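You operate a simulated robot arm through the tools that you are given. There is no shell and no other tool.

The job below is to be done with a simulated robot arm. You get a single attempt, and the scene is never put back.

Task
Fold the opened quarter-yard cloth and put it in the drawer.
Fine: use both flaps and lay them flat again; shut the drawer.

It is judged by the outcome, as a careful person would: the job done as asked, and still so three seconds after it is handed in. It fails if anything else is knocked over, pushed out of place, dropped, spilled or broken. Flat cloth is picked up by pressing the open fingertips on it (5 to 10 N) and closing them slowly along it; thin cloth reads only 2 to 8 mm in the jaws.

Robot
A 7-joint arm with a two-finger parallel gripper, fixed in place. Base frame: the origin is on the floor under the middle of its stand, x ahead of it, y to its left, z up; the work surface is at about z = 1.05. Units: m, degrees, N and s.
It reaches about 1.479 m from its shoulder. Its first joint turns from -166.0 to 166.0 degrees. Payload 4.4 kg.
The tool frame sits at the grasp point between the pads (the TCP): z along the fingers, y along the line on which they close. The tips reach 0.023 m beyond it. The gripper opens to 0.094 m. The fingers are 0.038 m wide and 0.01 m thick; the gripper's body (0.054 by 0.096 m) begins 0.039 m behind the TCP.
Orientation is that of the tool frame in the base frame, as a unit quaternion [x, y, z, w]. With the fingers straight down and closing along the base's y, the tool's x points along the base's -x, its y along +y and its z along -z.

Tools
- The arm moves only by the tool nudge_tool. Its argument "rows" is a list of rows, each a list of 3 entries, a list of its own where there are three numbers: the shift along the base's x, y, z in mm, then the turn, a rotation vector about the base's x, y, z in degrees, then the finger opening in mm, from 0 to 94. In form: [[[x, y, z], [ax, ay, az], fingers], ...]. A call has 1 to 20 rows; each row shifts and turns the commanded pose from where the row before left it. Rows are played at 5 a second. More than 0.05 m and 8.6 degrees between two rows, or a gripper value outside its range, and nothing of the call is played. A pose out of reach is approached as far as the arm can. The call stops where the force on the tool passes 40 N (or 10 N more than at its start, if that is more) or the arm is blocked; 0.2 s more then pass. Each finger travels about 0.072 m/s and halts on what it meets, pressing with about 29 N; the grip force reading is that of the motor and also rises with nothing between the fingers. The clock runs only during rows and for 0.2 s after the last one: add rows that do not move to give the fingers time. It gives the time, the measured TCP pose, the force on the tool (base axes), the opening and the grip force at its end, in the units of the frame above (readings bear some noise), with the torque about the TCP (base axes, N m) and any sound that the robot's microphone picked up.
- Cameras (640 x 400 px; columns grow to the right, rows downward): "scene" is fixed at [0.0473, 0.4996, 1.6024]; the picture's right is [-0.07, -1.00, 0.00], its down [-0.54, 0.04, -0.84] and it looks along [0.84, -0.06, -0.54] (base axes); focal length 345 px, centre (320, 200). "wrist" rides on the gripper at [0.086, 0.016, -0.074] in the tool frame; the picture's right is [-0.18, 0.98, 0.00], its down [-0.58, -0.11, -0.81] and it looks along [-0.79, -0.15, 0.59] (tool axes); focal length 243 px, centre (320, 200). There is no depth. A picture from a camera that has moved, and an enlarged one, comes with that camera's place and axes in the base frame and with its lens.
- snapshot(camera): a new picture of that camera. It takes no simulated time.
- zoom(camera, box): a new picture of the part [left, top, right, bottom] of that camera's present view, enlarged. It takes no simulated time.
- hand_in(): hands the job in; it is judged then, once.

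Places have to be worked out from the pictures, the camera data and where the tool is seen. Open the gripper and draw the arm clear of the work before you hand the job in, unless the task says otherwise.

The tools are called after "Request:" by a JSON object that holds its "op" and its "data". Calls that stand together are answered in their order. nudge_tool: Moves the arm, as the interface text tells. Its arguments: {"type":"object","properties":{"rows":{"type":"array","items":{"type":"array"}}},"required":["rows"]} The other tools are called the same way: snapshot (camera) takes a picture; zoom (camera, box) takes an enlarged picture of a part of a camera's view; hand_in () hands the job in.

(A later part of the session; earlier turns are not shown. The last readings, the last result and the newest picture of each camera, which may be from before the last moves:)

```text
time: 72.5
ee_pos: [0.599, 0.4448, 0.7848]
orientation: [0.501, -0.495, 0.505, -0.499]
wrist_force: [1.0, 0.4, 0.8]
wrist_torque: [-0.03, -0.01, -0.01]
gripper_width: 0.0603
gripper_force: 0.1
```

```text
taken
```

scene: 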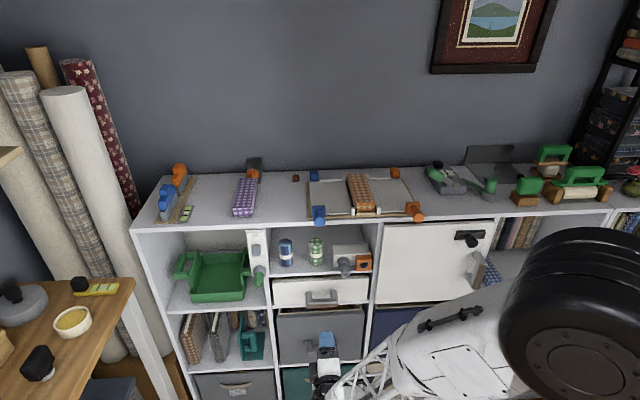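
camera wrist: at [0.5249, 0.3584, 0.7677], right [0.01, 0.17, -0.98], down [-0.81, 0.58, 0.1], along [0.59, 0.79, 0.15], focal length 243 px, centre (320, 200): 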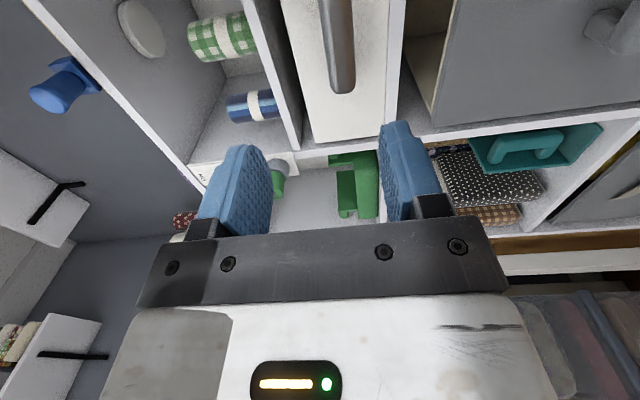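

The side view shows the drawer's bar handle. I'll zoom in for a precise height.

Request:
{"op": "zoom", "data": {"camera": "wrist", "box": [270, 0, 410, 140]}}

Request:
{"op": "zoom", "data": {"camera": "scene", "box": [260, 260, 380, 400]}}

```text
2.86 times, centred on (340, 70) of wrist
camera zoom: at [0.5249, 0.3584, 0.7677], right [0.01, 0.17, -0.98], down [-0.81, 0.58, 0.1], along [0.59, 0.79, 0.15], focal length 693 px, centre (263, 571)
```

zoom: 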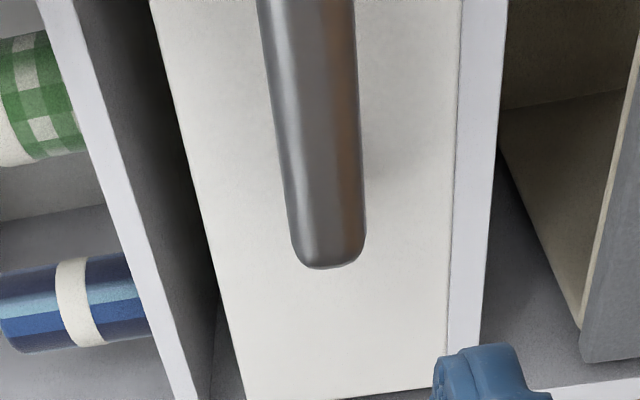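

```text
2.86 times, centred on (320, 330) of scene
camera zoom: at [0.0473, 0.4996, 1.6024], right [-0.07, -1.0, 0.0], down [-0.54, 0.04, -0.84], along [0.84, -0.06, -0.54], focal length 987 px, centre (320, -171)
```

zoom: 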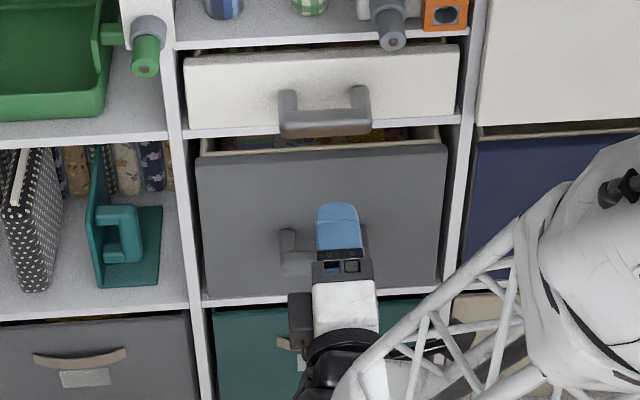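

The bar is at z≈0.771, x≈0.757, spanning y≈0.397–0.49. I'll line up and move in so the fingers straddle it.

Request:
{"op": "nudge_tool", "data": {"rows": [[[0, -0.5, -7], [0, 0, 0], 60], [[0, 0, -7], [0, 0, 0], 60], [[40, 0, 0], [0, 0, 0], 60], [[40, 0, 0], [0, 0, 0], 60], [[30, 0, 0], [0, 0, 0], 60], [[20, 0, 0], [0, 0, 0], 60], [[15, 0, 0], [0, 0, 0], 60], [[0, 0, 0], [0, 0, 0], 60]]}}

Request:
{"op": "snapshot", "data": {"camera": "wrist"}}

Request:
{"op": "zoom", "data": {"camera": "scene", "box": [260, 240, 380, 340]}}

```text
time: 74.2
ee_pos: [0.743, 0.4439, 0.7693]
orientation: [0.5, -0.495, 0.505, -0.499]
wrist_force: [0.4, -0.8, 0.0]
wrist_torque: [-0.01, -0.01, -0.01]
gripper_width: 0.0596
gripper_force: 0.1
```

```text
taken
camera wrist: at [0.6696, 0.3572, 0.7534], right [0.01, 0.17, -0.98], down [-0.81, 0.58, 0.1], along [0.59, 0.79, 0.15], focal length 243 px, centre (320, 200)
```

wrist: 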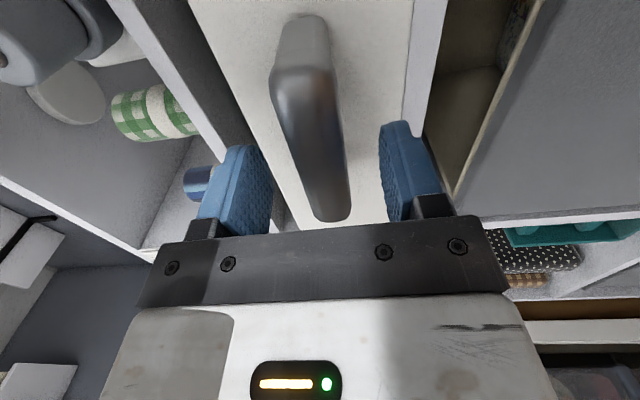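

```text
4.00 times, centred on (320, 290) of scene
camera zoom: at [0.0473, 0.4996, 1.6024], right [-0.07, -1.0, 0.0], down [-0.54, 0.04, -0.84], along [0.84, -0.06, -0.54], focal length 1382 px, centre (320, -160)
```

zoom: 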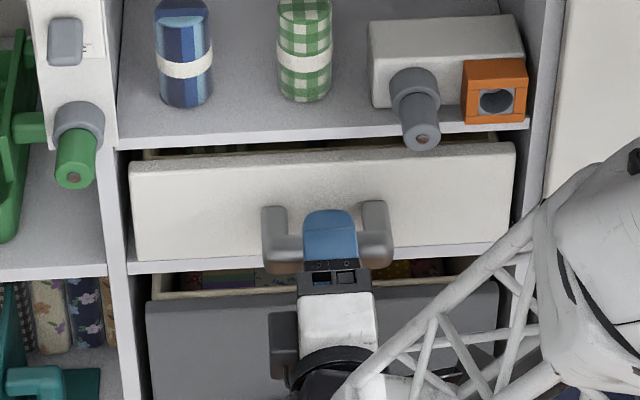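

The bar is between the fingers. I'll go 8 mm deeper and close on it.

Request:
{"op": "nudge_tool", "data": {"rows": [[[8, 0, 1], [0, 0, 0], 60], [[0, 0, 0], [0, 0, 0], 45], [[0, 0, 0], [0, 0, 0], 30], [[0, 0, 0], [0, 0, 0], 15], [[0, 0, 0], [0, 0, 0], 10], [[0, 0, 0], [0, 0, 0], 10]]}}

Request:
{"op": "snapshot", "data": {"camera": "wrist"}}

```text
time: 75.7
ee_pos: [0.7509, 0.4436, 0.7685]
orientation: [0.5, -0.497, 0.505, -0.498]
wrist_force: [-0.5, 5.1, -15.0]
wrist_torque: [1.87, 0.87, 0.19]
gripper_width: 0.0259
gripper_force: 44.9
```

```text
taken
camera wrist: at [0.6773, 0.3573, 0.7533], right [0.01, 0.17, -0.98], down [-0.81, 0.58, 0.1], along [0.59, 0.79, 0.14], focal length 243 px, centre (320, 200)
```

wrist: 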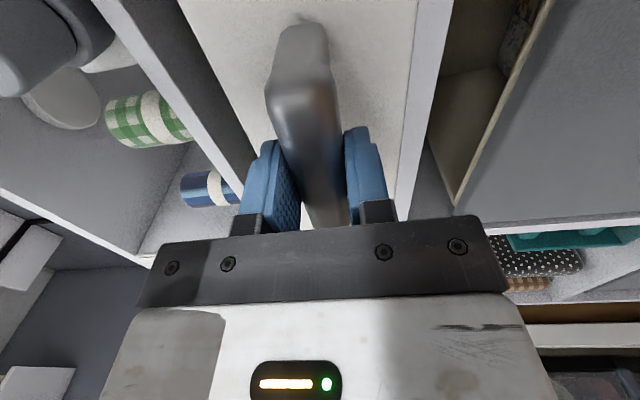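

I have the bar firmly at 26 mm. I'll pull straight back slowly and check that the drawer slides.

Request:
{"op": "nudge_tool", "data": {"rows": [[[-5, 0, -1], [0.5, 0, 0], 15], [[-12, 0, 0], [0, 0, 0], 15], [[-15, 0, 0], [0, 0, 0], 15], [[-15, 0, 0], [0, 0, 0], 15], [[-15, 0, 0], [0, 0, 0], 15]]}}

Request:
{"op": "zoom", "data": {"camera": "scene", "box": [240, 230, 400, 350]}}

```text
time: 76.8
ee_pos: [0.6899, 0.4433, 0.769]
orientation: [0.498, -0.498, 0.503, -0.502]
wrist_force: [3.0, 14.3, -11.5]
wrist_torque: [1.36, 0.82, 0.9]
gripper_width: 0.0259
gripper_force: 45.4
```

```text
3.33 times, centred on (320, 290) of scene
camera zoom: at [0.0473, 0.4996, 1.6024], right [-0.07, -1.0, 0.0], down [-0.54, 0.04, -0.84], along [0.84, -0.06, -0.54], focal length 1151 px, centre (320, -100)
```

zoom: 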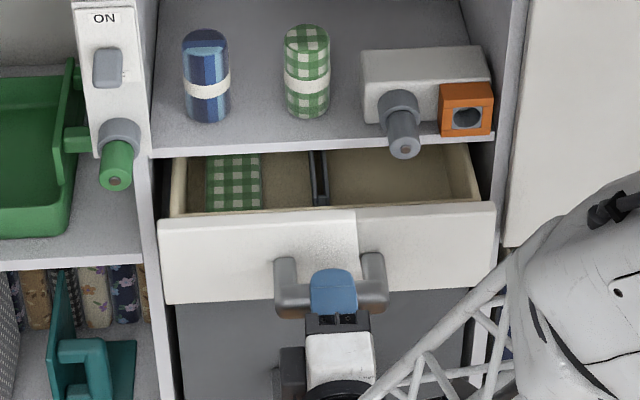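

The drawer slides freely. Inside, the green gingham bundle is on the left, there's a dark divider in the middle, and the right compartment is empty. I'll keep pulling.

Request:
{"op": "nudge_tool", "data": {"rows": [[[-15, 1, 0], [0, 0, 0], 15], [[-18, 0.5, 0], [0, 0, 0], 15], [[-18, 0, 0], [0, 0, 0], 15], [[-18, 0, 0], [0, 0, 0], 15], [[-18, 0, 0], [0, 0, 0], 15], [[-15, 0, 0], [0, 0, 0], 15]]}}

Request:
{"op": "zoom", "data": {"camera": "scene", "box": [240, 230, 400, 370]}}

```text
time: 78.2
ee_pos: [0.5876, 0.4437, 0.7692]
orientation: [0.497, -0.498, 0.504, -0.501]
wrist_force: [1.5, -31.9, -1.2]
wrist_torque: [1.69, 0.81, -0.34]
gripper_width: 0.0262
gripper_force: 44.9
```

```text
2.86 times, centred on (320, 300) of scene
camera zoom: at [0.0473, 0.4996, 1.6024], right [-0.07, -1.0, 0.0], down [-0.54, 0.04, -0.84], along [0.84, -0.06, -0.54], focal length 987 px, centre (320, -86)
```

zoom: 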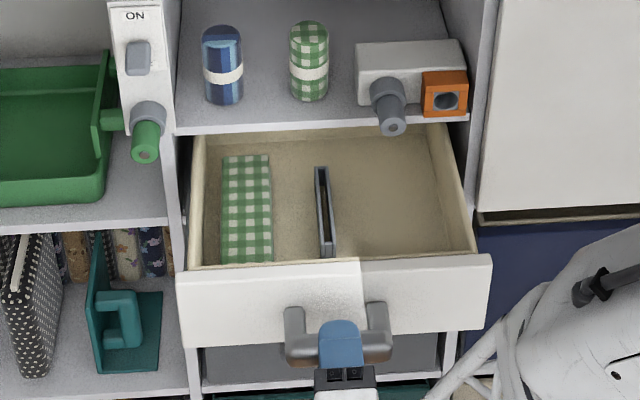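

The drawer is out about 163 mm and it's roomy. I'll relieve the small side load and try pulling it a bit further so the hand has clearance from the shelf edge.

Request:
{"op": "nudge_tool", "data": {"rows": [[[0, -1.0, 0], [0, 0, 0], 15], [[-10, 0, 0], [0, 0, 0], 15], [[-12, 0, 0], [0, 0, 0], 15], [[-12, 0, 0], [0, 0, 0], 15], [[-12, 0, 0], [0, 0, 0], 15]]}}

Request:
{"op": "zoom", "data": {"camera": "scene", "box": [240, 230, 400, 370]}}

```text
time: 79.5
ee_pos: [0.5417, 0.4443, 0.7694]
orientation: [0.498, -0.497, 0.503, -0.501]
wrist_force: [3.2, 1.5, -24.9]
wrist_torque: [1.68, 0.98, -0.16]
gripper_width: 0.026
gripper_force: 45.0
```

```text
2.86 times, centred on (320, 300) of scene
camera zoom: at [0.0473, 0.4996, 1.6024], right [-0.07, -1.0, 0.0], down [-0.54, 0.04, -0.84], along [0.84, -0.06, -0.54], focal length 987 px, centre (320, -86)
```

zoom: 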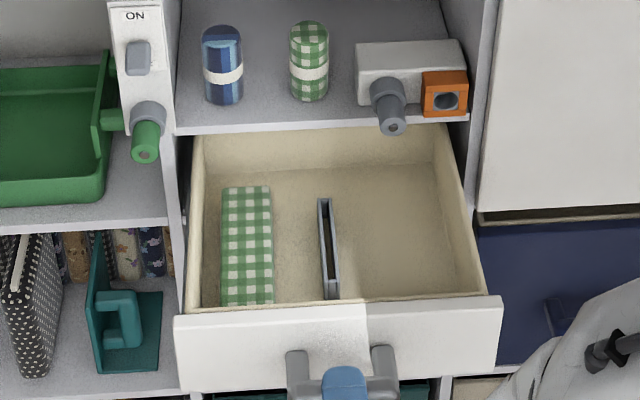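

The drawer is out about 210 mm and I can see its floor and back wall (interior x≈0.61–0.85). The right compartment is empty at y≈0.31–0.43. I'll release the bar and back off.

Request:
{"op": "nudge_tool", "data": {"rows": [[[0, 0, 0], [0, 0, 0], 30], [[0, 0, 0], [0, 0, 0], 45], [[0, 0, 0], [0, 0, 0], 60], [[-15, 0, 0], [0, 0, 0], 60], [[-20, 0, 0], [0, 0, 0], 60], [[-20, 0, 0], [0, 0, 0], 60], [[0, 0, 25], [0, 0, 0], 60], [[0, 0, 40], [0, 0, 0], 60], [[0, 0, 45], [0, 0, 0], 60]]}}

Request:
{"op": "snapshot", "data": {"camera": "scene"}}

Request:
{"op": "snapshot", "data": {"camera": "wrist"}}

```text
time: 81.5
ee_pos: [0.4888, 0.4433, 0.88]
orientation: [0.499, -0.498, 0.502, -0.501]
wrist_force: [-0.2, 0.4, 0.6]
wrist_torque: [0.03, 0.0, 0.03]
gripper_width: 0.0598
gripper_force: 0.1
```

```text
taken
```

scene: 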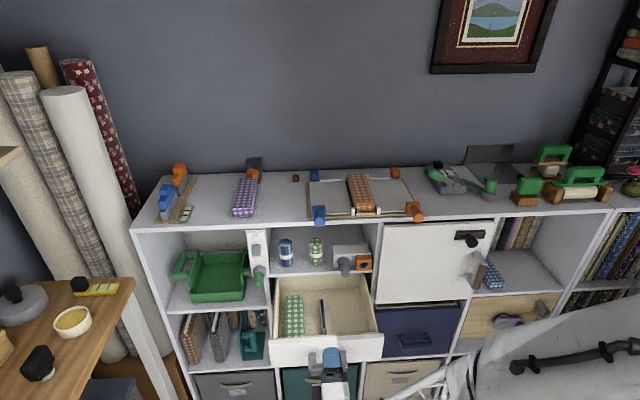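

```text
taken
camera wrist: at [0.4131, 0.3575, 0.8622], right [0.01, 0.18, -0.98], down [-0.81, 0.58, 0.1], along [0.59, 0.79, 0.15], focal length 243 px, centre (320, 200)
```

wrist: 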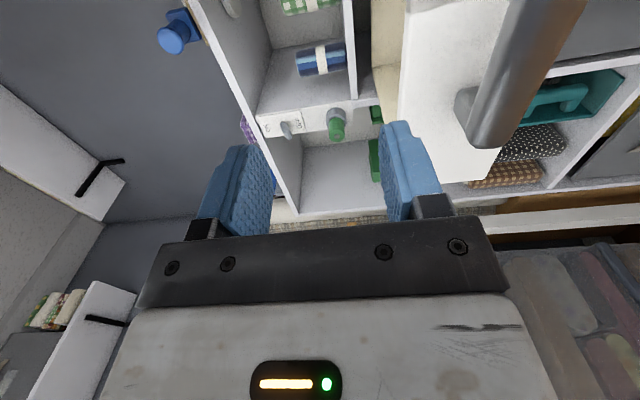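

The drawer stays open and everything is undisturbed. I'll rise up and roll back to neutral, then pitch the gripper to point down for picking the folded cloth.

Request:
{"op": "nudge_tool", "data": {"rows": [[[0, 0, 40], [8.182, 0, 0], 80], [[0, -10, 40], [8.182, 0, 0], 80], [[0, -10, 40], [8.182, 0, 0], 80], [[0, -10, 40], [8.182, 0, 0], 80], [[0, -10, 40], [8.182, 0, 0], 80], [[0, -10, 40], [8.182, 0, 0], 80], [[0, -10, 40], [8.182, 0, 0], 80], [[0, -10, 40], [8.182, 0, 0], 80], [[0, -10, 40], [8.182, 0, 0], 80], [[10, -10, 40], [8.182, 0, 0], 80], [[10, -10, 20], [8.182, 0, 0], 80], [[0, 0, 0], [0, 0, 0], 80]]}}

Request:
{"op": "nudge_tool", "data": {"rows": [[[10, -2, 0], [0, 8.182, 0], 94], [[10, -2, 0], [0, 8.182, 0], 94], [[10, -2, 0], [0, 8.182, 0], 94], [[10, -2, 0], [0, 8.182, 0], 94], [[10, -2, 0], [0, 8.182, 0], 94], [[10, -2, 0], [0, 8.182, 0], 94], [[10, -2, 0], [0, 8.182, 0], 94], [[10, -2, 0], [0, 8.182, 0], 94], [[10, -2, 0], [0, 8.182, 0], 94], [[10, 0, 0], [0, 8.182, 0], 94], [[10, 0, 0], [0, 8.182, 0], 94], [[0, 0, 0], [0, 0, 0], 94]]}}

Request:
{"op": "snapshot", "data": {"camera": "scene"}}

Request:
{"op": "snapshot", "data": {"camera": "wrist"}}

```text
time: 84.0
ee_pos: [0.5067, 0.3445, 1.299]
orientation: [0.003, 0.707, -0.003, 0.707]
wrist_force: [0.4, 0.3, -0.1]
wrist_torque: [-0.02, 0.01, 0.02]
gripper_width: 0.0798
gripper_force: 0.1
```

```text
time: 86.7
ee_pos: [0.6172, 0.325, 1.2984]
orientation: [-0.001, 1.0, -0.004, 0.0]
wrist_force: [-0.8, 0.3, -0.2]
wrist_torque: [-0.02, -0.02, -0.02]
gripper_width: 0.0939
gripper_force: 0.1
```

```text
taken
```

scene: 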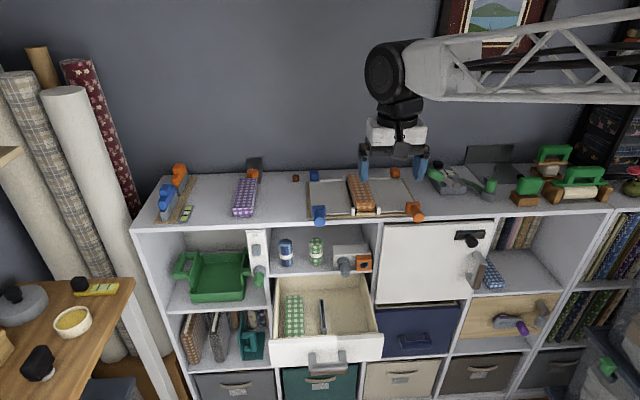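

```text
taken
camera wrist: at [0.5312, 0.3422, 1.3738], right [0.18, 0.98, -0.01], down [0.58, -0.1, 0.81], along [0.79, -0.15, -0.59], focal length 243 px, centre (320, 200)
```

wrist: 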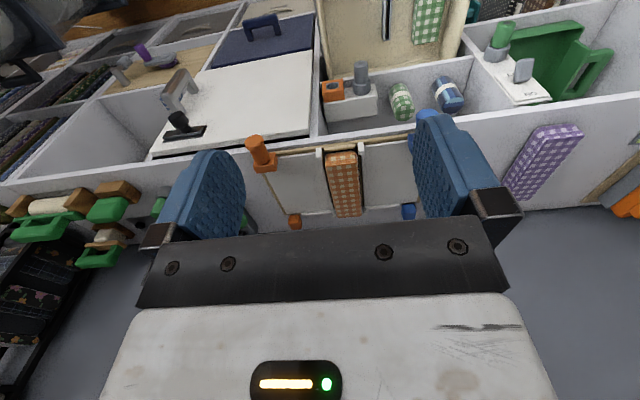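

The gripper points down again. I'll zoom in on the folded bundle to measure its position, width and angle.

Request:
{"op": "zoom", "data": {"camera": "wrist", "box": [240, 120, 440, 230]}}

Request:
{"op": "zoom", "data": {"camera": "scene", "box": [300, 160, 430, 230]}}

Request:
{"op": "zoom", "data": {"camera": "scene", "box": [255, 250, 395, 370]}}

```text
3.20 times, centred on (340, 175) of wrist
camera zoom: at [0.5312, 0.3422, 1.3738], right [0.18, 0.98, -0.01], down [0.58, -0.1, 0.81], along [0.79, -0.15, -0.59], focal length 776 px, centre (256, 280)
```

zoom: 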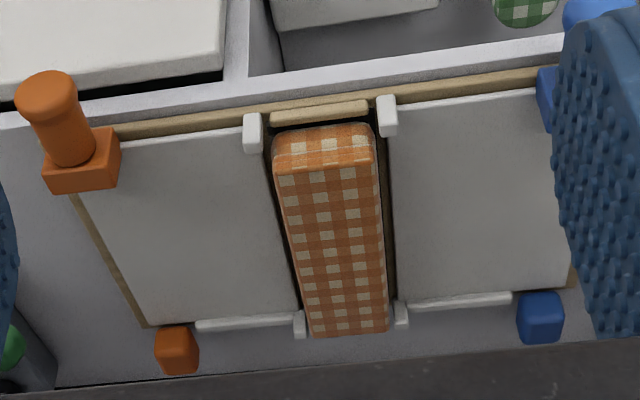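

```text
4.92 times, centred on (365, 195) of scene
camera zoom: at [0.0473, 0.4996, 1.6024], right [-0.07, -1.0, 0.0], down [-0.54, 0.04, -0.84], along [0.84, -0.06, -0.54], focal length 1700 px, centre (98, 225)
```

zoom: 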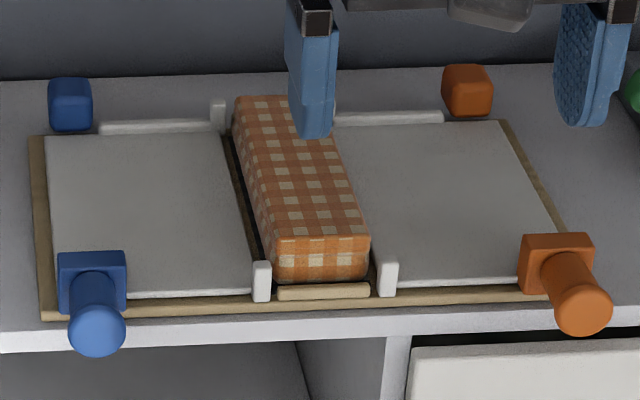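

```text
3.33 times, centred on (325, 310) of scene
camera zoom: at [0.0473, 0.4996, 1.6024], right [-0.07, -1.0, 0.0], down [-0.54, 0.04, -0.84], along [0.84, -0.06, -0.54], focal length 1151 px, centre (303, -167)
```

zoom: 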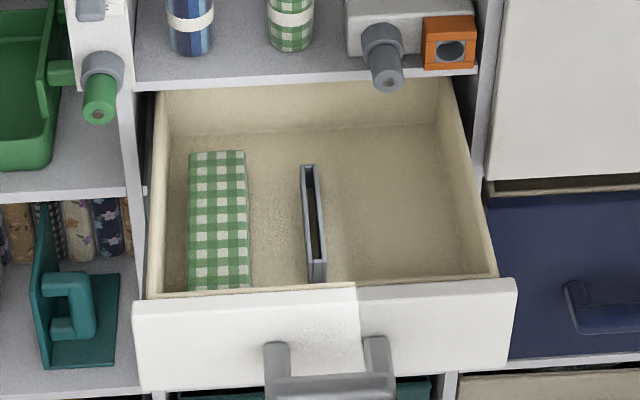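

The folded bundle measures x≈0.816–0.977, y≈0.297–0.349, z≈1.065–1.095, so it's 52 mm wide and 160 mm long. I'll move over its centre (0.897, 0.3225) and partway down.

Request:
{"op": "nudge_tool", "data": {"rows": [[[40, 0, 0], [0.46, 0, 0], 88], [[40, -0.5, 0], [0, 0, 0], 88], [[40, -0.5, 0], [0, 0, 0], 88], [[40, -0.5, 0], [0, 0, 0], 88], [[40, -0.5, -20], [0, 0, 0], 88], [[40, -0.5, -25], [0, 0, 0], 88], [[40, 0, -25], [0, 0, 0], 88], [[0, 0, -40], [0, 0, 0], 88], [[0, 0, -40], [0, 0, 0], 88], [[0, 0, 0], [0, 0, 0], 88]]}}

Request:
{"op": "snapshot", "data": {"camera": "wrist"}}

Request:
{"op": "zoom", "data": {"camera": "scene", "box": [300, 150, 430, 230]}}

```text
time: 88.8
ee_pos: [0.8966, 0.3226, 1.1502]
orientation: [-0.002, 1.0, 0.0, -0.001]
wrist_force: [0.4, 0.6, 0.5]
wrist_torque: [-0.03, -0.01, -0.02]
gripper_width: 0.0881
gripper_force: 0.1
```

```text
taken
camera wrist: at [0.811, 0.3386, 1.2245], right [0.18, 0.98, 0.0], down [0.58, -0.11, 0.81], along [0.79, -0.15, -0.59], focal length 243 px, centre (320, 200)
```

wrist: 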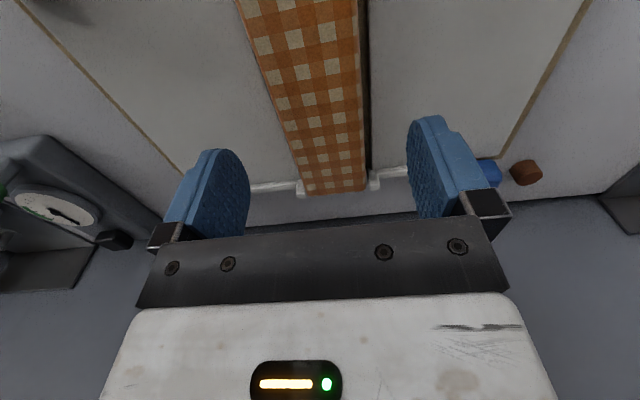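

```text
4.92 times, centred on (365, 190) of scene
camera zoom: at [0.0473, 0.4996, 1.6024], right [-0.07, -1.0, 0.0], down [-0.54, 0.04, -0.84], along [0.84, -0.06, -0.54], focal length 1700 px, centre (98, 249)
```

zoom: 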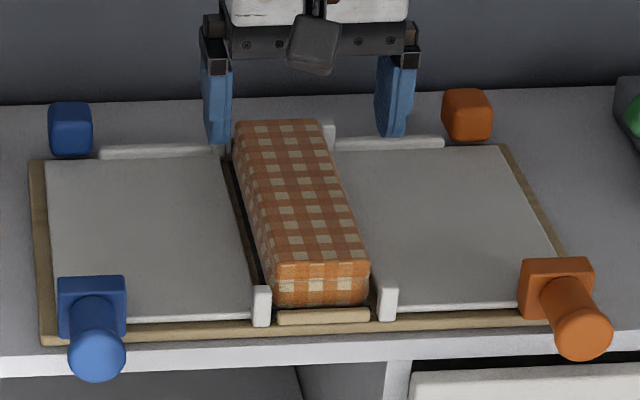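

The hand is centred over the bundle to within about 2 mm. I'll shift +1.5 mm in y and descend with the fingers either side, watching for contact.

Request:
{"op": "nudge_tool", "data": {"rows": [[[0, 1.5, -15], [0, 0, 0], 84], [[0, 0, -15], [0, 0, 0], 84], [[0, 0, -12], [0, 0, 0], 84], [[0, 0, -4], [0, 0, 0], 84], [[0, 0, -2], [0, 0, 0], 84], [[0, 0, -2], [0, 0, 0], 84], [[0, 0, 0], [0, 0, 0], 84]]}}

Request:
{"op": "zoom", "data": {"camera": "scene", "box": [300, 150, 430, 230]}}

Request:
{"op": "snapshot", "data": {"camera": "wrist"}}

```text
time: 90.5
ee_pos: [0.8964, 0.323, 1.0996]
orientation: [-0.001, 1.0, 0.0, -0.001]
wrist_force: [-0.6, 0.2, 0.1]
wrist_torque: [0.02, -0.01, 0.0]
gripper_width: 0.084
gripper_force: 0.1
```

```text
4.92 times, centred on (365, 190) of scene
camera zoom: at [0.0473, 0.4996, 1.6024], right [-0.07, -1.0, 0.0], down [-0.54, 0.04, -0.84], along [0.84, -0.06, -0.54], focal length 1700 px, centre (98, 249)
```

zoom: 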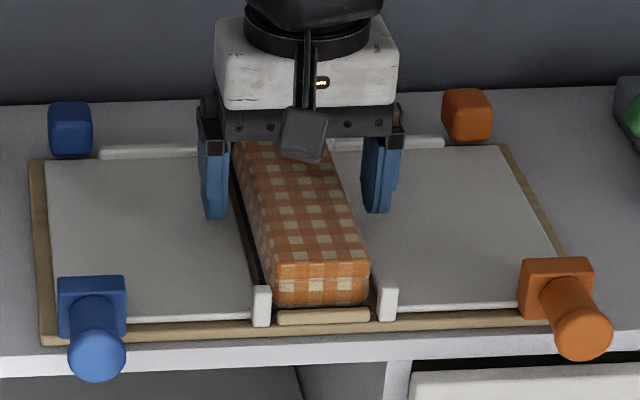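

```text
taken
camera wrist: at [0.811, 0.3404, 1.1738], right [0.18, 0.98, 0.0], down [0.58, -0.11, 0.81], along [0.79, -0.15, -0.59], focal length 243 px, centre (320, 200)
```

wrist: 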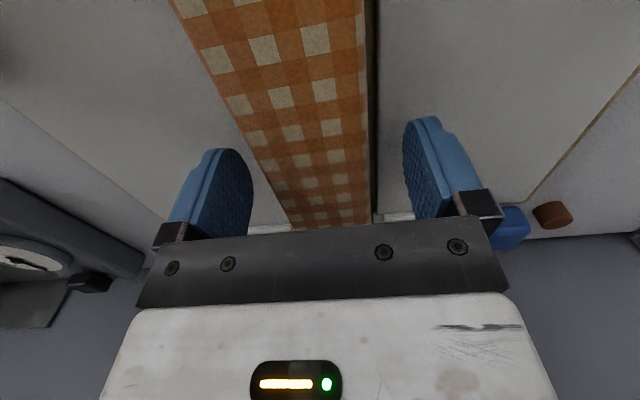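

No contact yet. I'll go down another 6 mm in small steps, then close slowly on the bundle.

Request:
{"op": "nudge_tool", "data": {"rows": [[[0, 0.5, -2], [0, 0, 0], 84], [[0, 0, -2], [0, 0, 0], 84], [[0, 0, -1], [0, 0, 0], 84], [[0, 0, -1], [0, 0, 0], 84], [[0, 0, 0], [0, 0, 0], 84]]}}

```text
time: 91.7
ee_pos: [0.8968, 0.325, 1.093]
orientation: [-0.001, 1.0, 0.0, -0.001]
wrist_force: [-0.3, 0.4, -1.3]
wrist_torque: [-0.03, 0.05, -0.02]
gripper_width: 0.0839
gripper_force: 0.0
```

Request:
{"op": "nudge_tool", "data": {"rows": [[[0, 0, 0], [0, 0, 0], 76], [[0, 0, 0], [0, 0, 0], 68], [[0, 0, 0], [0, 0, 0], 62], [[0, 0, 0], [0, 0, 0], 57], [[0, 0, 0], [0, 0, 0], 53], [[0, 0, 0], [0, 0, 0], 49], [[0, 0, 0], [0, 0, 0], 45], [[0, 0, 0], [0, 0, 0], 42], [[0, 0, 0], [0, 0, 0], 42]]}}

Request:
{"op": "zoom", "data": {"camera": "scene", "box": [300, 150, 430, 230]}}

Request:
{"op": "snapshot", "data": {"camera": "wrist"}}

```text
time: 93.7
ee_pos: [0.8971, 0.3266, 1.0923]
orientation: [-0.001, 1.0, 0.0, -0.001]
wrist_force: [0.9, 0.2, -0.4]
wrist_torque: [0.0, -0.01, 0.03]
gripper_width: 0.0556
gripper_force: 29.1
```

```text
4.92 times, centred on (365, 190) of scene
camera zoom: at [0.0473, 0.4996, 1.6024], right [-0.07, -1.0, 0.0], down [-0.54, 0.04, -0.84], along [0.84, -0.06, -0.54], focal length 1700 px, centre (98, 249)
```

zoom: 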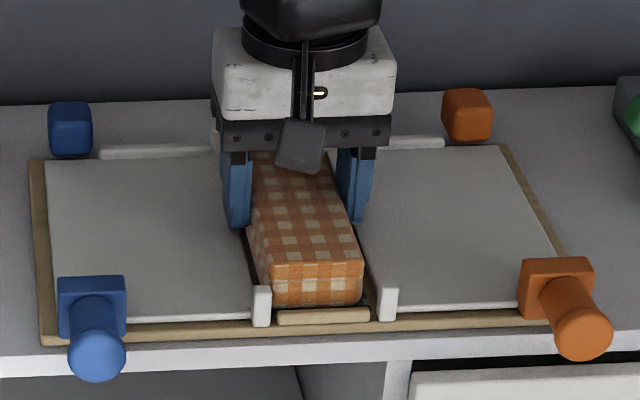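

```text
taken
camera wrist: at [0.8107, 0.3413, 1.1677], right [0.18, 0.98, 0.0], down [0.58, -0.11, 0.81], along [0.79, -0.15, -0.59], focal length 243 px, centre (320, 200)
```

wrist: 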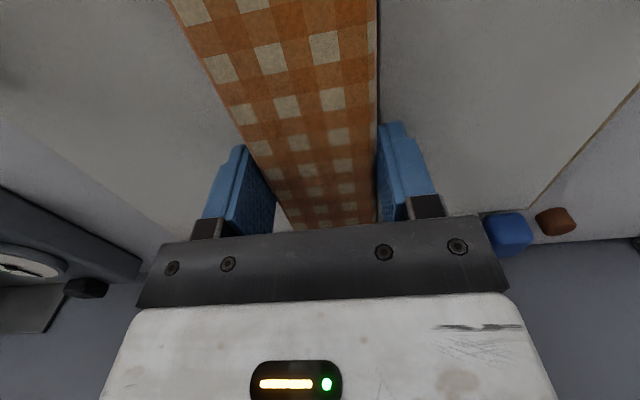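

The bundle is gripped at 55.6 mm with 29 N. I'll lift straight up slowly and check it comes along without pulling on the flaps.

Request:
{"op": "nudge_tool", "data": {"rows": [[[0, 0, 5], [0, 0, 0], 42], [[0, 0, 8], [0, 0, 0], 42], [[0, 0, 12], [0, 0, 0], 42], [[0, 0, 15], [0, 0, 0], 42], [[0, 0, 20], [0, 0, 0], 42]]}}

Request:
{"op": "zoom", "data": {"camera": "scene", "box": [300, 130, 430, 230]}}

Request:
{"op": "snapshot", "data": {"camera": "wrist"}}

```text
time: 94.8
ee_pos: [0.8968, 0.3247, 1.1522]
orientation: [0.0, 1.0, -0.001, -0.001]
wrist_force: [0.7, 0.5, -1.6]
wrist_torque: [-0.04, -0.02, -0.02]
gripper_width: 0.0558
gripper_force: 29.3
```

```text
4.00 times, centred on (365, 180) of scene
camera zoom: at [0.0473, 0.4996, 1.6024], right [-0.07, -1.0, 0.0], down [-0.54, 0.04, -0.84], along [0.84, -0.06, -0.54], focal length 1382 px, centre (140, 280)
```

zoom: 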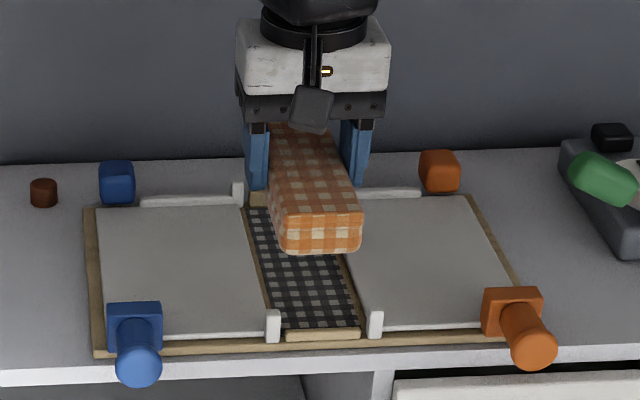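

```text
taken
camera wrist: at [0.811, 0.3411, 1.2275], right [0.18, 0.98, 0.0], down [0.58, -0.11, 0.81], along [0.79, -0.15, -0.59], focal length 243 px, centre (320, 200)
```

wrist: 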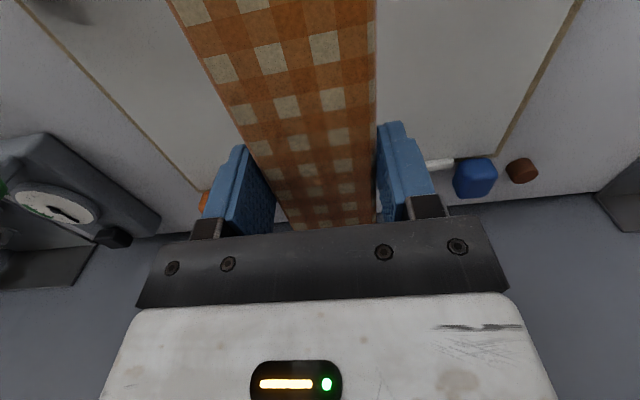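

The bundle came up cleanly. But the grey cylinder on the shelf sticks out to x≈0.75, right above the empty compartment, so the drawer isn't open far enough to lower a 160 mm bundle straight in. I'll set the bundle back on the board and pull the drawer out further first.

Request:
{"op": "nudge_tool", "data": {"rows": [[[0, 0, -20], [0, 0, 0], 42], [[0, 0, -18], [0, 0, 0], 42], [[0, 0, -12], [0, 0, 0], 42], [[0, 0, -5], [0, 0, 0], 42], [[0, 0, -3], [0, 0, 0], 42], [[0, 0, -1], [0, 0, 0], 42], [[0, 0, 0], [0, 0, 0], 42]]}}

```text
time: 96.5
ee_pos: [0.8969, 0.3259, 1.0942]
orientation: [0.0, 1.0, 0.001, -0.001]
wrist_force: [0.1, -0.3, -0.6]
wrist_torque: [0.0, -0.02, 0.04]
gripper_width: 0.0555
gripper_force: 29.3
```

It's down to within a millimetre or two of its original height. I'll lower the last bit, open slowly and rise.

Request:
{"op": "nudge_tool", "data": {"rows": [[[0, 0, -1], [0, 0, 0], 42], [[0, 0, -0.7], [0, 0, 0], 42], [[0, 0, 0], [0, 0, 0], 54], [[0, 0, 0], [0, 0, 0], 62], [[0, 0, 0], [0, 0, 0], 70], [[0, 0, 0], [0, 0, 0], 80], [[0, 0, 0], [0, 0, 0], 84], [[0, 0, 15], [0, 0, 0], 84], [[0, 0, 25], [0, 0, 0], 84], [[0, 0, 40], [0, 0, 0], 84], [[0, 0, 40], [0, 0, 0], 84]]}}

Request:
{"op": "zoom", "data": {"camera": "scene", "box": [300, 150, 430, 230]}}

Request:
{"op": "zoom", "data": {"camera": "scene", "box": [300, 230, 400, 380]}}

```text
time: 98.8
ee_pos: [0.8967, 0.3251, 1.2119]
orientation: [-0.002, 1.0, -0.001, -0.002]
wrist_force: [-0.1, -0.8, -0.7]
wrist_torque: [-0.01, 0.03, 0.05]
gripper_width: 0.0838
gripper_force: 0.1
```

```text
4.92 times, centred on (365, 190) of scene
camera zoom: at [0.0473, 0.4996, 1.6024], right [-0.07, -1.0, 0.0], down [-0.54, 0.04, -0.84], along [0.84, -0.06, -0.54], focal length 1700 px, centre (98, 249)
```

zoom: 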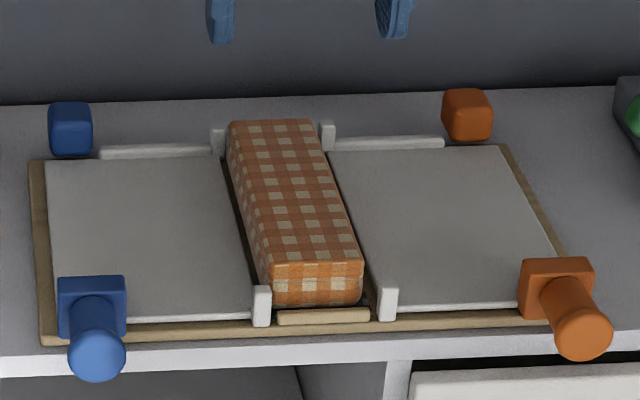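

```text
2.67 times, centred on (350, 305) of scene
camera zoom: at [0.0473, 0.4996, 1.6024], right [-0.07, -1.0, 0.0], down [-0.54, 0.04, -0.84], along [0.84, -0.06, -0.54], focal length 921 px, centre (240, -80)
```

zoom: 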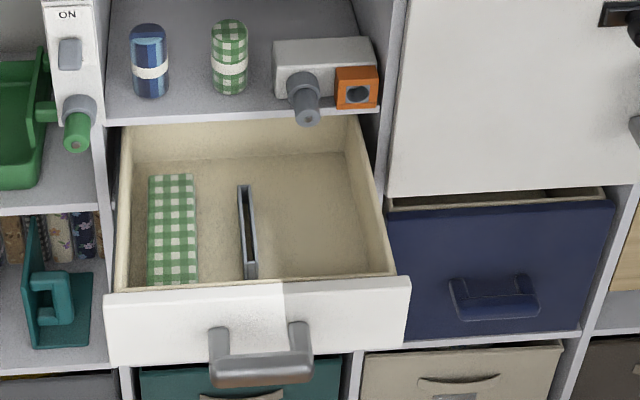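

The bundle is safely back on the board. I'll move out over the drawer front while yawing 90°, so the fingers can straddle the front panel's top edge and draw it out further.

Request:
{"op": "nudge_tool", "data": {"rows": [[[-30, 10, 0], [0, 0, 8.182], 60], [[-30, 11, 0], [0, 0, 8.182], 60], [[-30, 11, 0], [0, 0, 8.182], 60], [[-30, 11, 0], [0, 0, 8.182], 60], [[-30, 11, 0], [0, 0, 8.182], 60], [[-30, 11, 0], [0, 0, 8.182], 60], [[-30, 11, 0], [0, 0, 8.182], 60], [[-30, 11, 0], [0, 0, 8.182], 60], [[-30, 11, 0], [0, 0, 8.182], 60], [[-30, 11, 0], [0, 0, 8.182], 60], [[0, 10, 0], [0, 0, 8.182], 60], [[0, 0, -40], [0, 0, 0], 60], [[0, 0, -40], [0, 0, 0], 60], [[0, 0, -40], [0, 0, 0], 60], [[0, 0, -40], [0, 0, 0], 60], [[0, 0, -40], [0, 0, 0], 60], [[0, 0, -40], [0, 0, 0], 60], [[0, 0, -20], [0, 0, 0], 60], [[0, 0, 0], [0, 0, 0], 60]]}}

Request:
{"op": "snapshot", "data": {"camera": "wrist"}}

Request:
{"op": "snapshot", "data": {"camera": "scene"}}

```text
time: 102.8
ee_pos: [0.5973, 0.4426, 0.9513]
orientation: [0.708, -0.707, 0.0, 0.001]
wrist_force: [-0.2, 0.3, -0.1]
wrist_torque: [-0.03, -0.02, -0.01]
gripper_width: 0.06
gripper_force: 0.0
```

```text
taken
camera wrist: at [0.5821, 0.3579, 1.0264], right [-0.98, 0.18, 0.0], down [0.11, 0.58, 0.81], along [0.15, 0.79, -0.59], focal length 243 px, centre (320, 200)
```

wrist: 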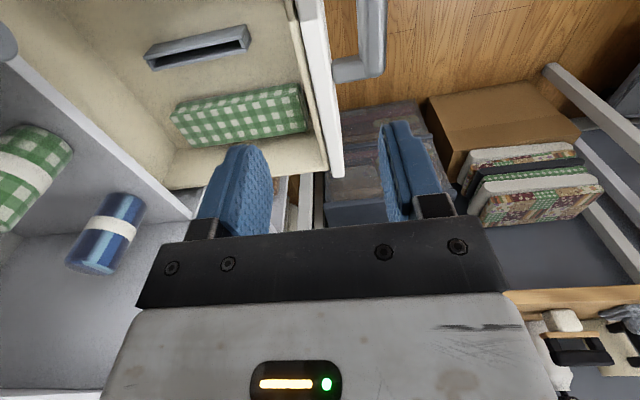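

```text
taken
```

scene: 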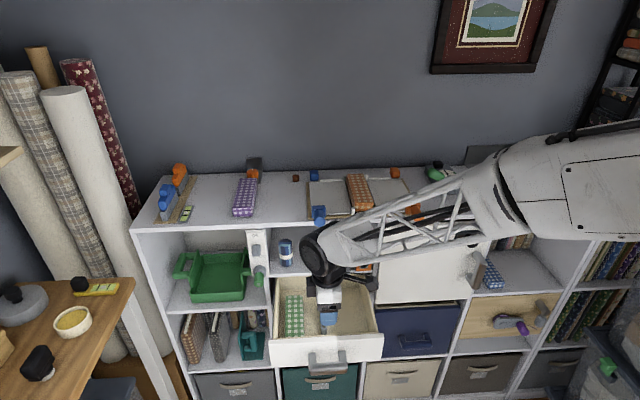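

The panel (x≈0.589–0.609) sits between the fingers. I'll lower so the tips straddle its top edge and close on it.

Request:
{"op": "nudge_tool", "data": {"rows": [[[1.5, 0, -30], [0, 0, 0], 60], [[0, 0, -30], [0, 0, 0], 60], [[0, 0, -25], [0, 0, 0], 60], [[0, 0, -15], [0, 0, 0], 60], [[0, 0, -10], [0, 0, 0], 60], [[0, 0, 0], [0, 0, 0], 60]]}}

Request:
{"op": "snapshot", "data": {"camera": "wrist"}}

Request:
{"op": "zoom", "data": {"camera": "scene", "box": [260, 250, 400, 370]}}

```text
time: 104.2
ee_pos: [0.5988, 0.4449, 0.8419]
orientation: [0.708, -0.706, 0.001, 0.001]
wrist_force: [-0.1, -0.5, 0.5]
wrist_torque: [0.0, 0.02, -0.01]
gripper_width: 0.0601
gripper_force: 0.1
```

```text
taken
camera wrist: at [0.5829, 0.3576, 0.9172], right [-0.98, 0.18, 0.0], down [0.11, 0.58, 0.81], along [0.15, 0.79, -0.59], focal length 243 px, centre (320, 200)
```

wrist: 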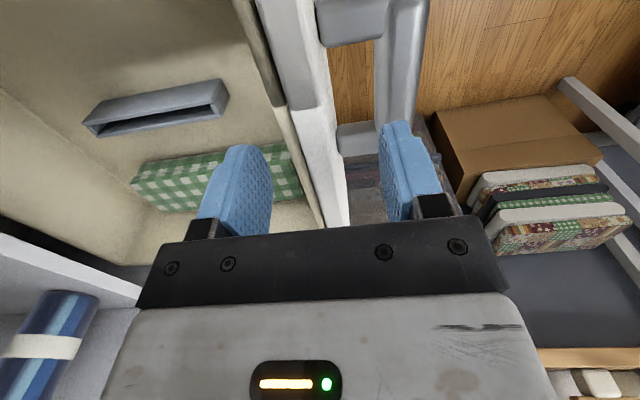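

```text
3.33 times, centred on (330, 310) of scene
camera zoom: at [0.0473, 0.4996, 1.6024], right [-0.07, -1.0, 0.0], down [-0.54, 0.04, -0.84], along [0.84, -0.06, -0.54], focal length 1151 px, centre (287, -167)
```

zoom: 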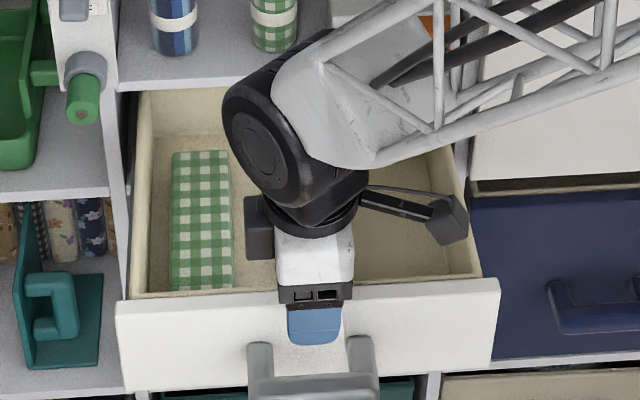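

The fingers straddle the panel. I'll close gently on it.

Request:
{"op": "nudge_tool", "data": {"rows": [[[0, 0, -3], [0, 0, 0], 50], [[0, 0, 0], [0, 0, 0], 40], [[0, 0, 0], [0, 0, 0], 30], [[0, 0, 0], [0, 0, 0], 22], [[0, 0, 0], [0, 0, 0], 15], [[0, 0, 0], [0, 0, 0], 10]]}}

Request:
{"op": "snapshot", "data": {"camera": "wrist"}}

```text
time: 105.7
ee_pos: [0.5989, 0.4441, 0.8394]
orientation: [0.708, -0.706, 0.001, 0.001]
wrist_force: [-0.8, 0.6, 2.0]
wrist_torque: [-0.08, 0.05, -0.79]
gripper_width: 0.0158
gripper_force: 45.0
```

```text
taken
camera wrist: at [0.5829, 0.3579, 0.9142], right [-0.98, 0.18, 0.0], down [0.11, 0.58, 0.81], along [0.15, 0.79, -0.59], focal length 243 px, centre (320, 200)
```

wrist: 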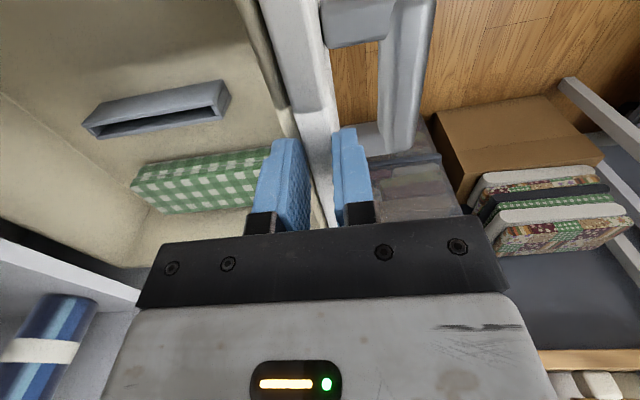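

I have the panel edge (15.8 mm thick). I'll pull the drawer out further in small steps.

Request:
{"op": "nudge_tool", "data": {"rows": [[[-6, 0, 0], [0, 0, 0], 10], [[-8, 0, 0], [0, 0, 0], 10], [[-8, 0, 0], [0, 0, 0], 10], [[-8, 0, 0], [0, 0, 0], 10], [[-8, 0, 0], [0, 0, 0], 10]]}}

Request:
{"op": "zoom", "data": {"camera": "scene", "box": [260, 250, 400, 370]}}

```text
time: 106.9
ee_pos: [0.5648, 0.444, 0.8391]
orientation: [-0.707, 0.707, -0.001, 0.002]
wrist_force: [15.2, 7.2, -15.1]
wrist_torque: [0.35, -0.35, -1.16]
gripper_width: 0.0154
gripper_force: 45.0
stopped in row 5: the force on the tool passed its limit at 64 N (the readings are from after the stop); the commanded pose is now the measured one
```

```text
3.33 times, centred on (330, 310) of scene
camera zoom: at [0.0473, 0.4996, 1.6024], right [-0.07, -1.0, 0.0], down [-0.54, 0.04, -0.84], along [0.84, -0.06, -0.54], focal length 1151 px, centre (287, -167)
```

zoom: 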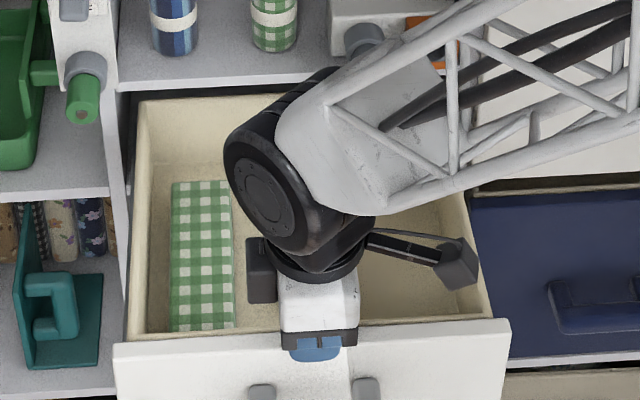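

The drawer hit its end stop, about 245 mm open in total. I'll release, rise, and use the wrist camera (now looking along +y) to measure exactly where the grey cylinder's tip is.

Request:
{"op": "nudge_tool", "data": {"rows": [[[2, 0, 0], [0, 0, 0], 20], [[0, 0, 0], [0, 0, 0], 35], [[0, 0, 0], [0, 0, 0], 50], [[0, 0, 0], [0, 0, 0], 60], [[0, 0, 20], [0, 0, 0], 60], [[0, 0, 40], [0, 0, 0], 60], [[10, -20, 40], [0, 0, 0], 60], [[20, -30, 10], [0, 0, 0], 60], [[20, -30, 0], [0, 0, 0], 60], [[15, -30, 0], [0, 0, 0], 60], [[0, 0, 0], [0, 0, 0], 60]]}}

Request:
{"op": "snapshot", "data": {"camera": "wrist"}}

Request:
{"op": "zoom", "data": {"camera": "scene", "box": [250, 220, 410, 380]}}

```text
time: 109.3
ee_pos: [0.6322, 0.3332, 0.9487]
orientation: [0.708, -0.707, 0.002, -0.001]
wrist_force: [0.1, 0.0, -0.2]
wrist_torque: [0.0, -0.02, 0.01]
gripper_width: 0.06
gripper_force: 0.3
```

```text
taken
camera wrist: at [0.6159, 0.2472, 1.0237], right [-0.98, 0.18, 0.0], down [0.11, 0.58, 0.81], along [0.15, 0.79, -0.59], focal length 243 px, centre (320, 200)
```

wrist: 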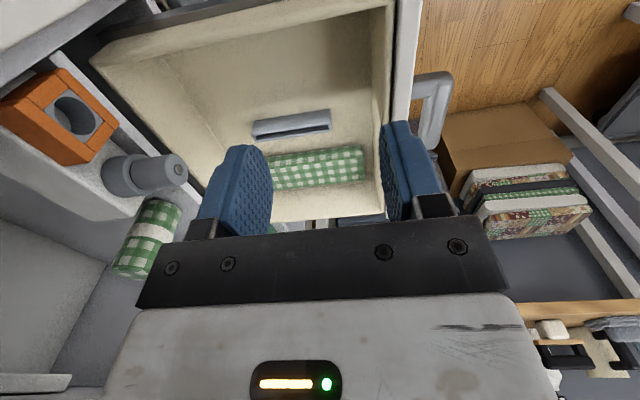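

```text
2.50 times, centred on (330, 300) of scene
camera zoom: at [0.0473, 0.4996, 1.6024], right [-0.07, -1.0, 0.0], down [-0.54, 0.04, -0.84], along [0.84, -0.06, -0.54], focal length 863 px, centre (295, -50)
```

zoom: 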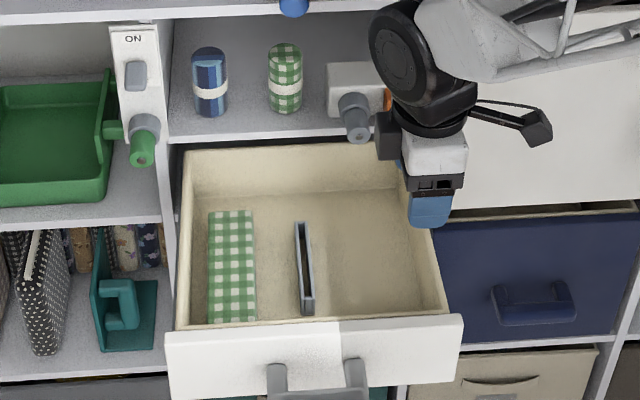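

The grey cylinder's tip triangulates to (≈0.765, 0.373, 0.877), so a straight drop at x≈0.59–0.75 will clear it. I'll zoom in to refine where the drawer walls and front panel are.

Request:
{"op": "zoom", "data": {"camera": "wrist", "box": [80, 0, 440, 225]}}

Request:
{"op": "zoom", "data": {"camera": "scene", "box": [275, 230, 375, 350]}}

```text
1.78 times, centred on (260, 112) of wrist
camera zoom: at [0.6159, 0.2472, 1.0237], right [-0.98, 0.18, 0.0], down [0.11, 0.58, 0.81], along [0.15, 0.79, -0.59], focal length 431 px, centre (427, 356)
```

zoom: 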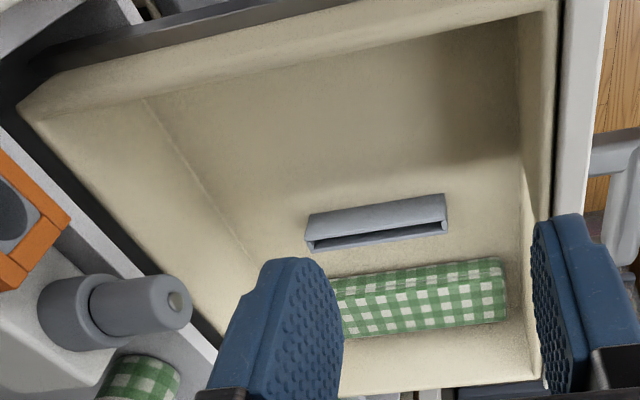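

```text
3.33 times, centred on (325, 290) of scene
camera zoom: at [0.0473, 0.4996, 1.6024], right [-0.07, -1.0, 0.0], down [-0.54, 0.04, -0.84], along [0.84, -0.06, -0.54], focal length 1151 px, centre (303, -100)
```

zoom: 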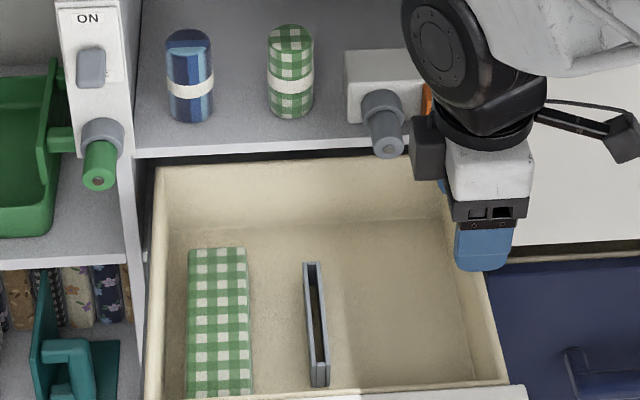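

The compartment floor spans x≈0.581–0.807 and y≈0.325–0.432, with the floor at z≈0.737. I'll re-grip the bundle a little higher and about 11 mm toward its rear, so the wrist camera clears the drawer front when I lower it in. First I'll go back up, undoing the yaw.

Request:
{"op": "nudge_tool", "data": {"rows": [[[0, 0, 40], [0, 0, 0], 84], [[0, 0, 40], [0, 0, 0], 84], [[0, 0, 40], [0, 0, 0], 84], [[0, 0, 40], [0, 0, -8.182], 84], [[0, 0, 40], [0, 0, -8.182], 84], [[0, 0, 40], [0, 0, -8.182], 84], [[5, 0, 30], [0, 0, -8.182], 84], [[30, 0, 0], [0, 0, -8.182], 84], [[35, 0, 0], [0, 0, -8.182], 84], [[35, 0, 0], [0, 0, -8.182], 84], [[35, 0, 0], [0, 0, -8.182], 84], [[35, 0, 0], [0, 0, -8.182], 84], [[35, -3, 0], [0, 0, -8.182], 84], [[35, -3, 0], [0, 0, -8.182], 84], [[31, -2, 0], [0, 0, 0], 84], [[0, 0, 0], [0, 0, 0], 84]]}}

Request:
{"op": "snapshot", "data": {"camera": "wrist"}}

Request:
{"op": "zoom", "data": {"camera": "scene", "box": [300, 130, 430, 230]}}

```text
time: 112.7
ee_pos: [0.9074, 0.3259, 1.2199]
orientation: [0.0, 1.0, -0.002, 0.0]
wrist_force: [-0.8, 0.1, 0.1]
wrist_torque: [-0.01, 0.05, 0.02]
gripper_width: 0.0842
gripper_force: 0.0
```

```text
taken
camera wrist: at [0.8211, 0.3429, 1.2947], right [0.18, 0.98, 0.0], down [0.58, -0.11, 0.81], along [0.79, -0.15, -0.59], focal length 243 px, centre (320, 200)
```

wrist: 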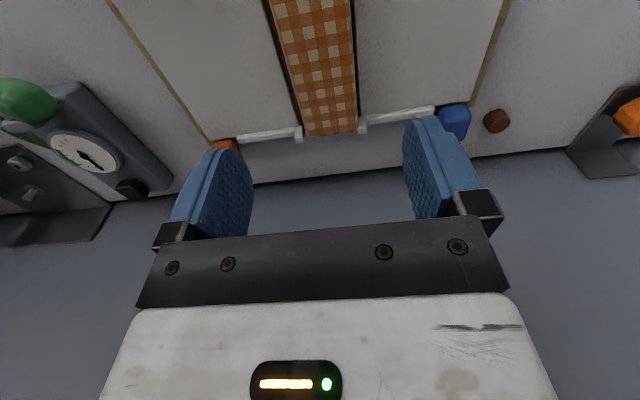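

```text
4.00 times, centred on (365, 180) of scene
camera zoom: at [0.0473, 0.4996, 1.6024], right [-0.07, -1.0, 0.0], down [-0.54, 0.04, -0.84], along [0.84, -0.06, -0.54], focal length 1382 px, centre (140, 280)
```

zoom: 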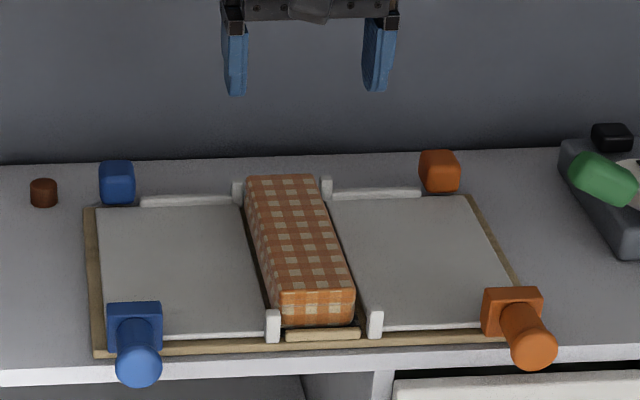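

Aligned over the bundle. I'll descend to TCP z≈1.102, a higher grip this time, and close slowly.

Request:
{"op": "nudge_tool", "data": {"rows": [[[0, 0, -40], [0, 0, 0], 84], [[0, 0, -35], [0, 0, 0], 84], [[0, 0, -20], [0, 0, 0], 84], [[0, 0, -15], [0, 0, 0], 84], [[0, 0, -8], [0, 0, 0], 84], [[0, 0, 0], [0, 0, 0], 76], [[0, 0, 0], [0, 0, 0], 68], [[0, 0, 0], [0, 0, 0], 62], [[0, 0, 0], [0, 0, 0], 57], [[0, 0, 0], [0, 0, 0], 53], [[0, 0, 0], [0, 0, 0], 49], [[0, 0, 0], [0, 0, 0], 45], [[0, 0, 0], [0, 0, 0], 40], [[0, 0, 0], [0, 0, 0], 40]]}}

Request:
{"op": "zoom", "data": {"camera": "scene", "box": [300, 130, 430, 230]}}

```text
time: 115.7
ee_pos: [0.9062, 0.3275, 1.1018]
orientation: [-0.001, 1.0, -0.002, 0.0]
wrist_force: [0.3, -0.7, -0.1]
wrist_torque: [0.03, 0.0, -0.05]
gripper_width: 0.0553
gripper_force: 29.1
```

```text
4.00 times, centred on (365, 180) of scene
camera zoom: at [0.0473, 0.4996, 1.6024], right [-0.07, -1.0, 0.0], down [-0.54, 0.04, -0.84], along [0.84, -0.06, -0.54], focal length 1382 px, centre (140, 280)
```

zoom: 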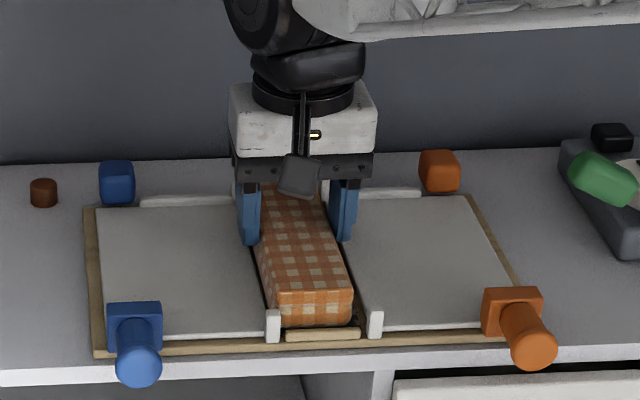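

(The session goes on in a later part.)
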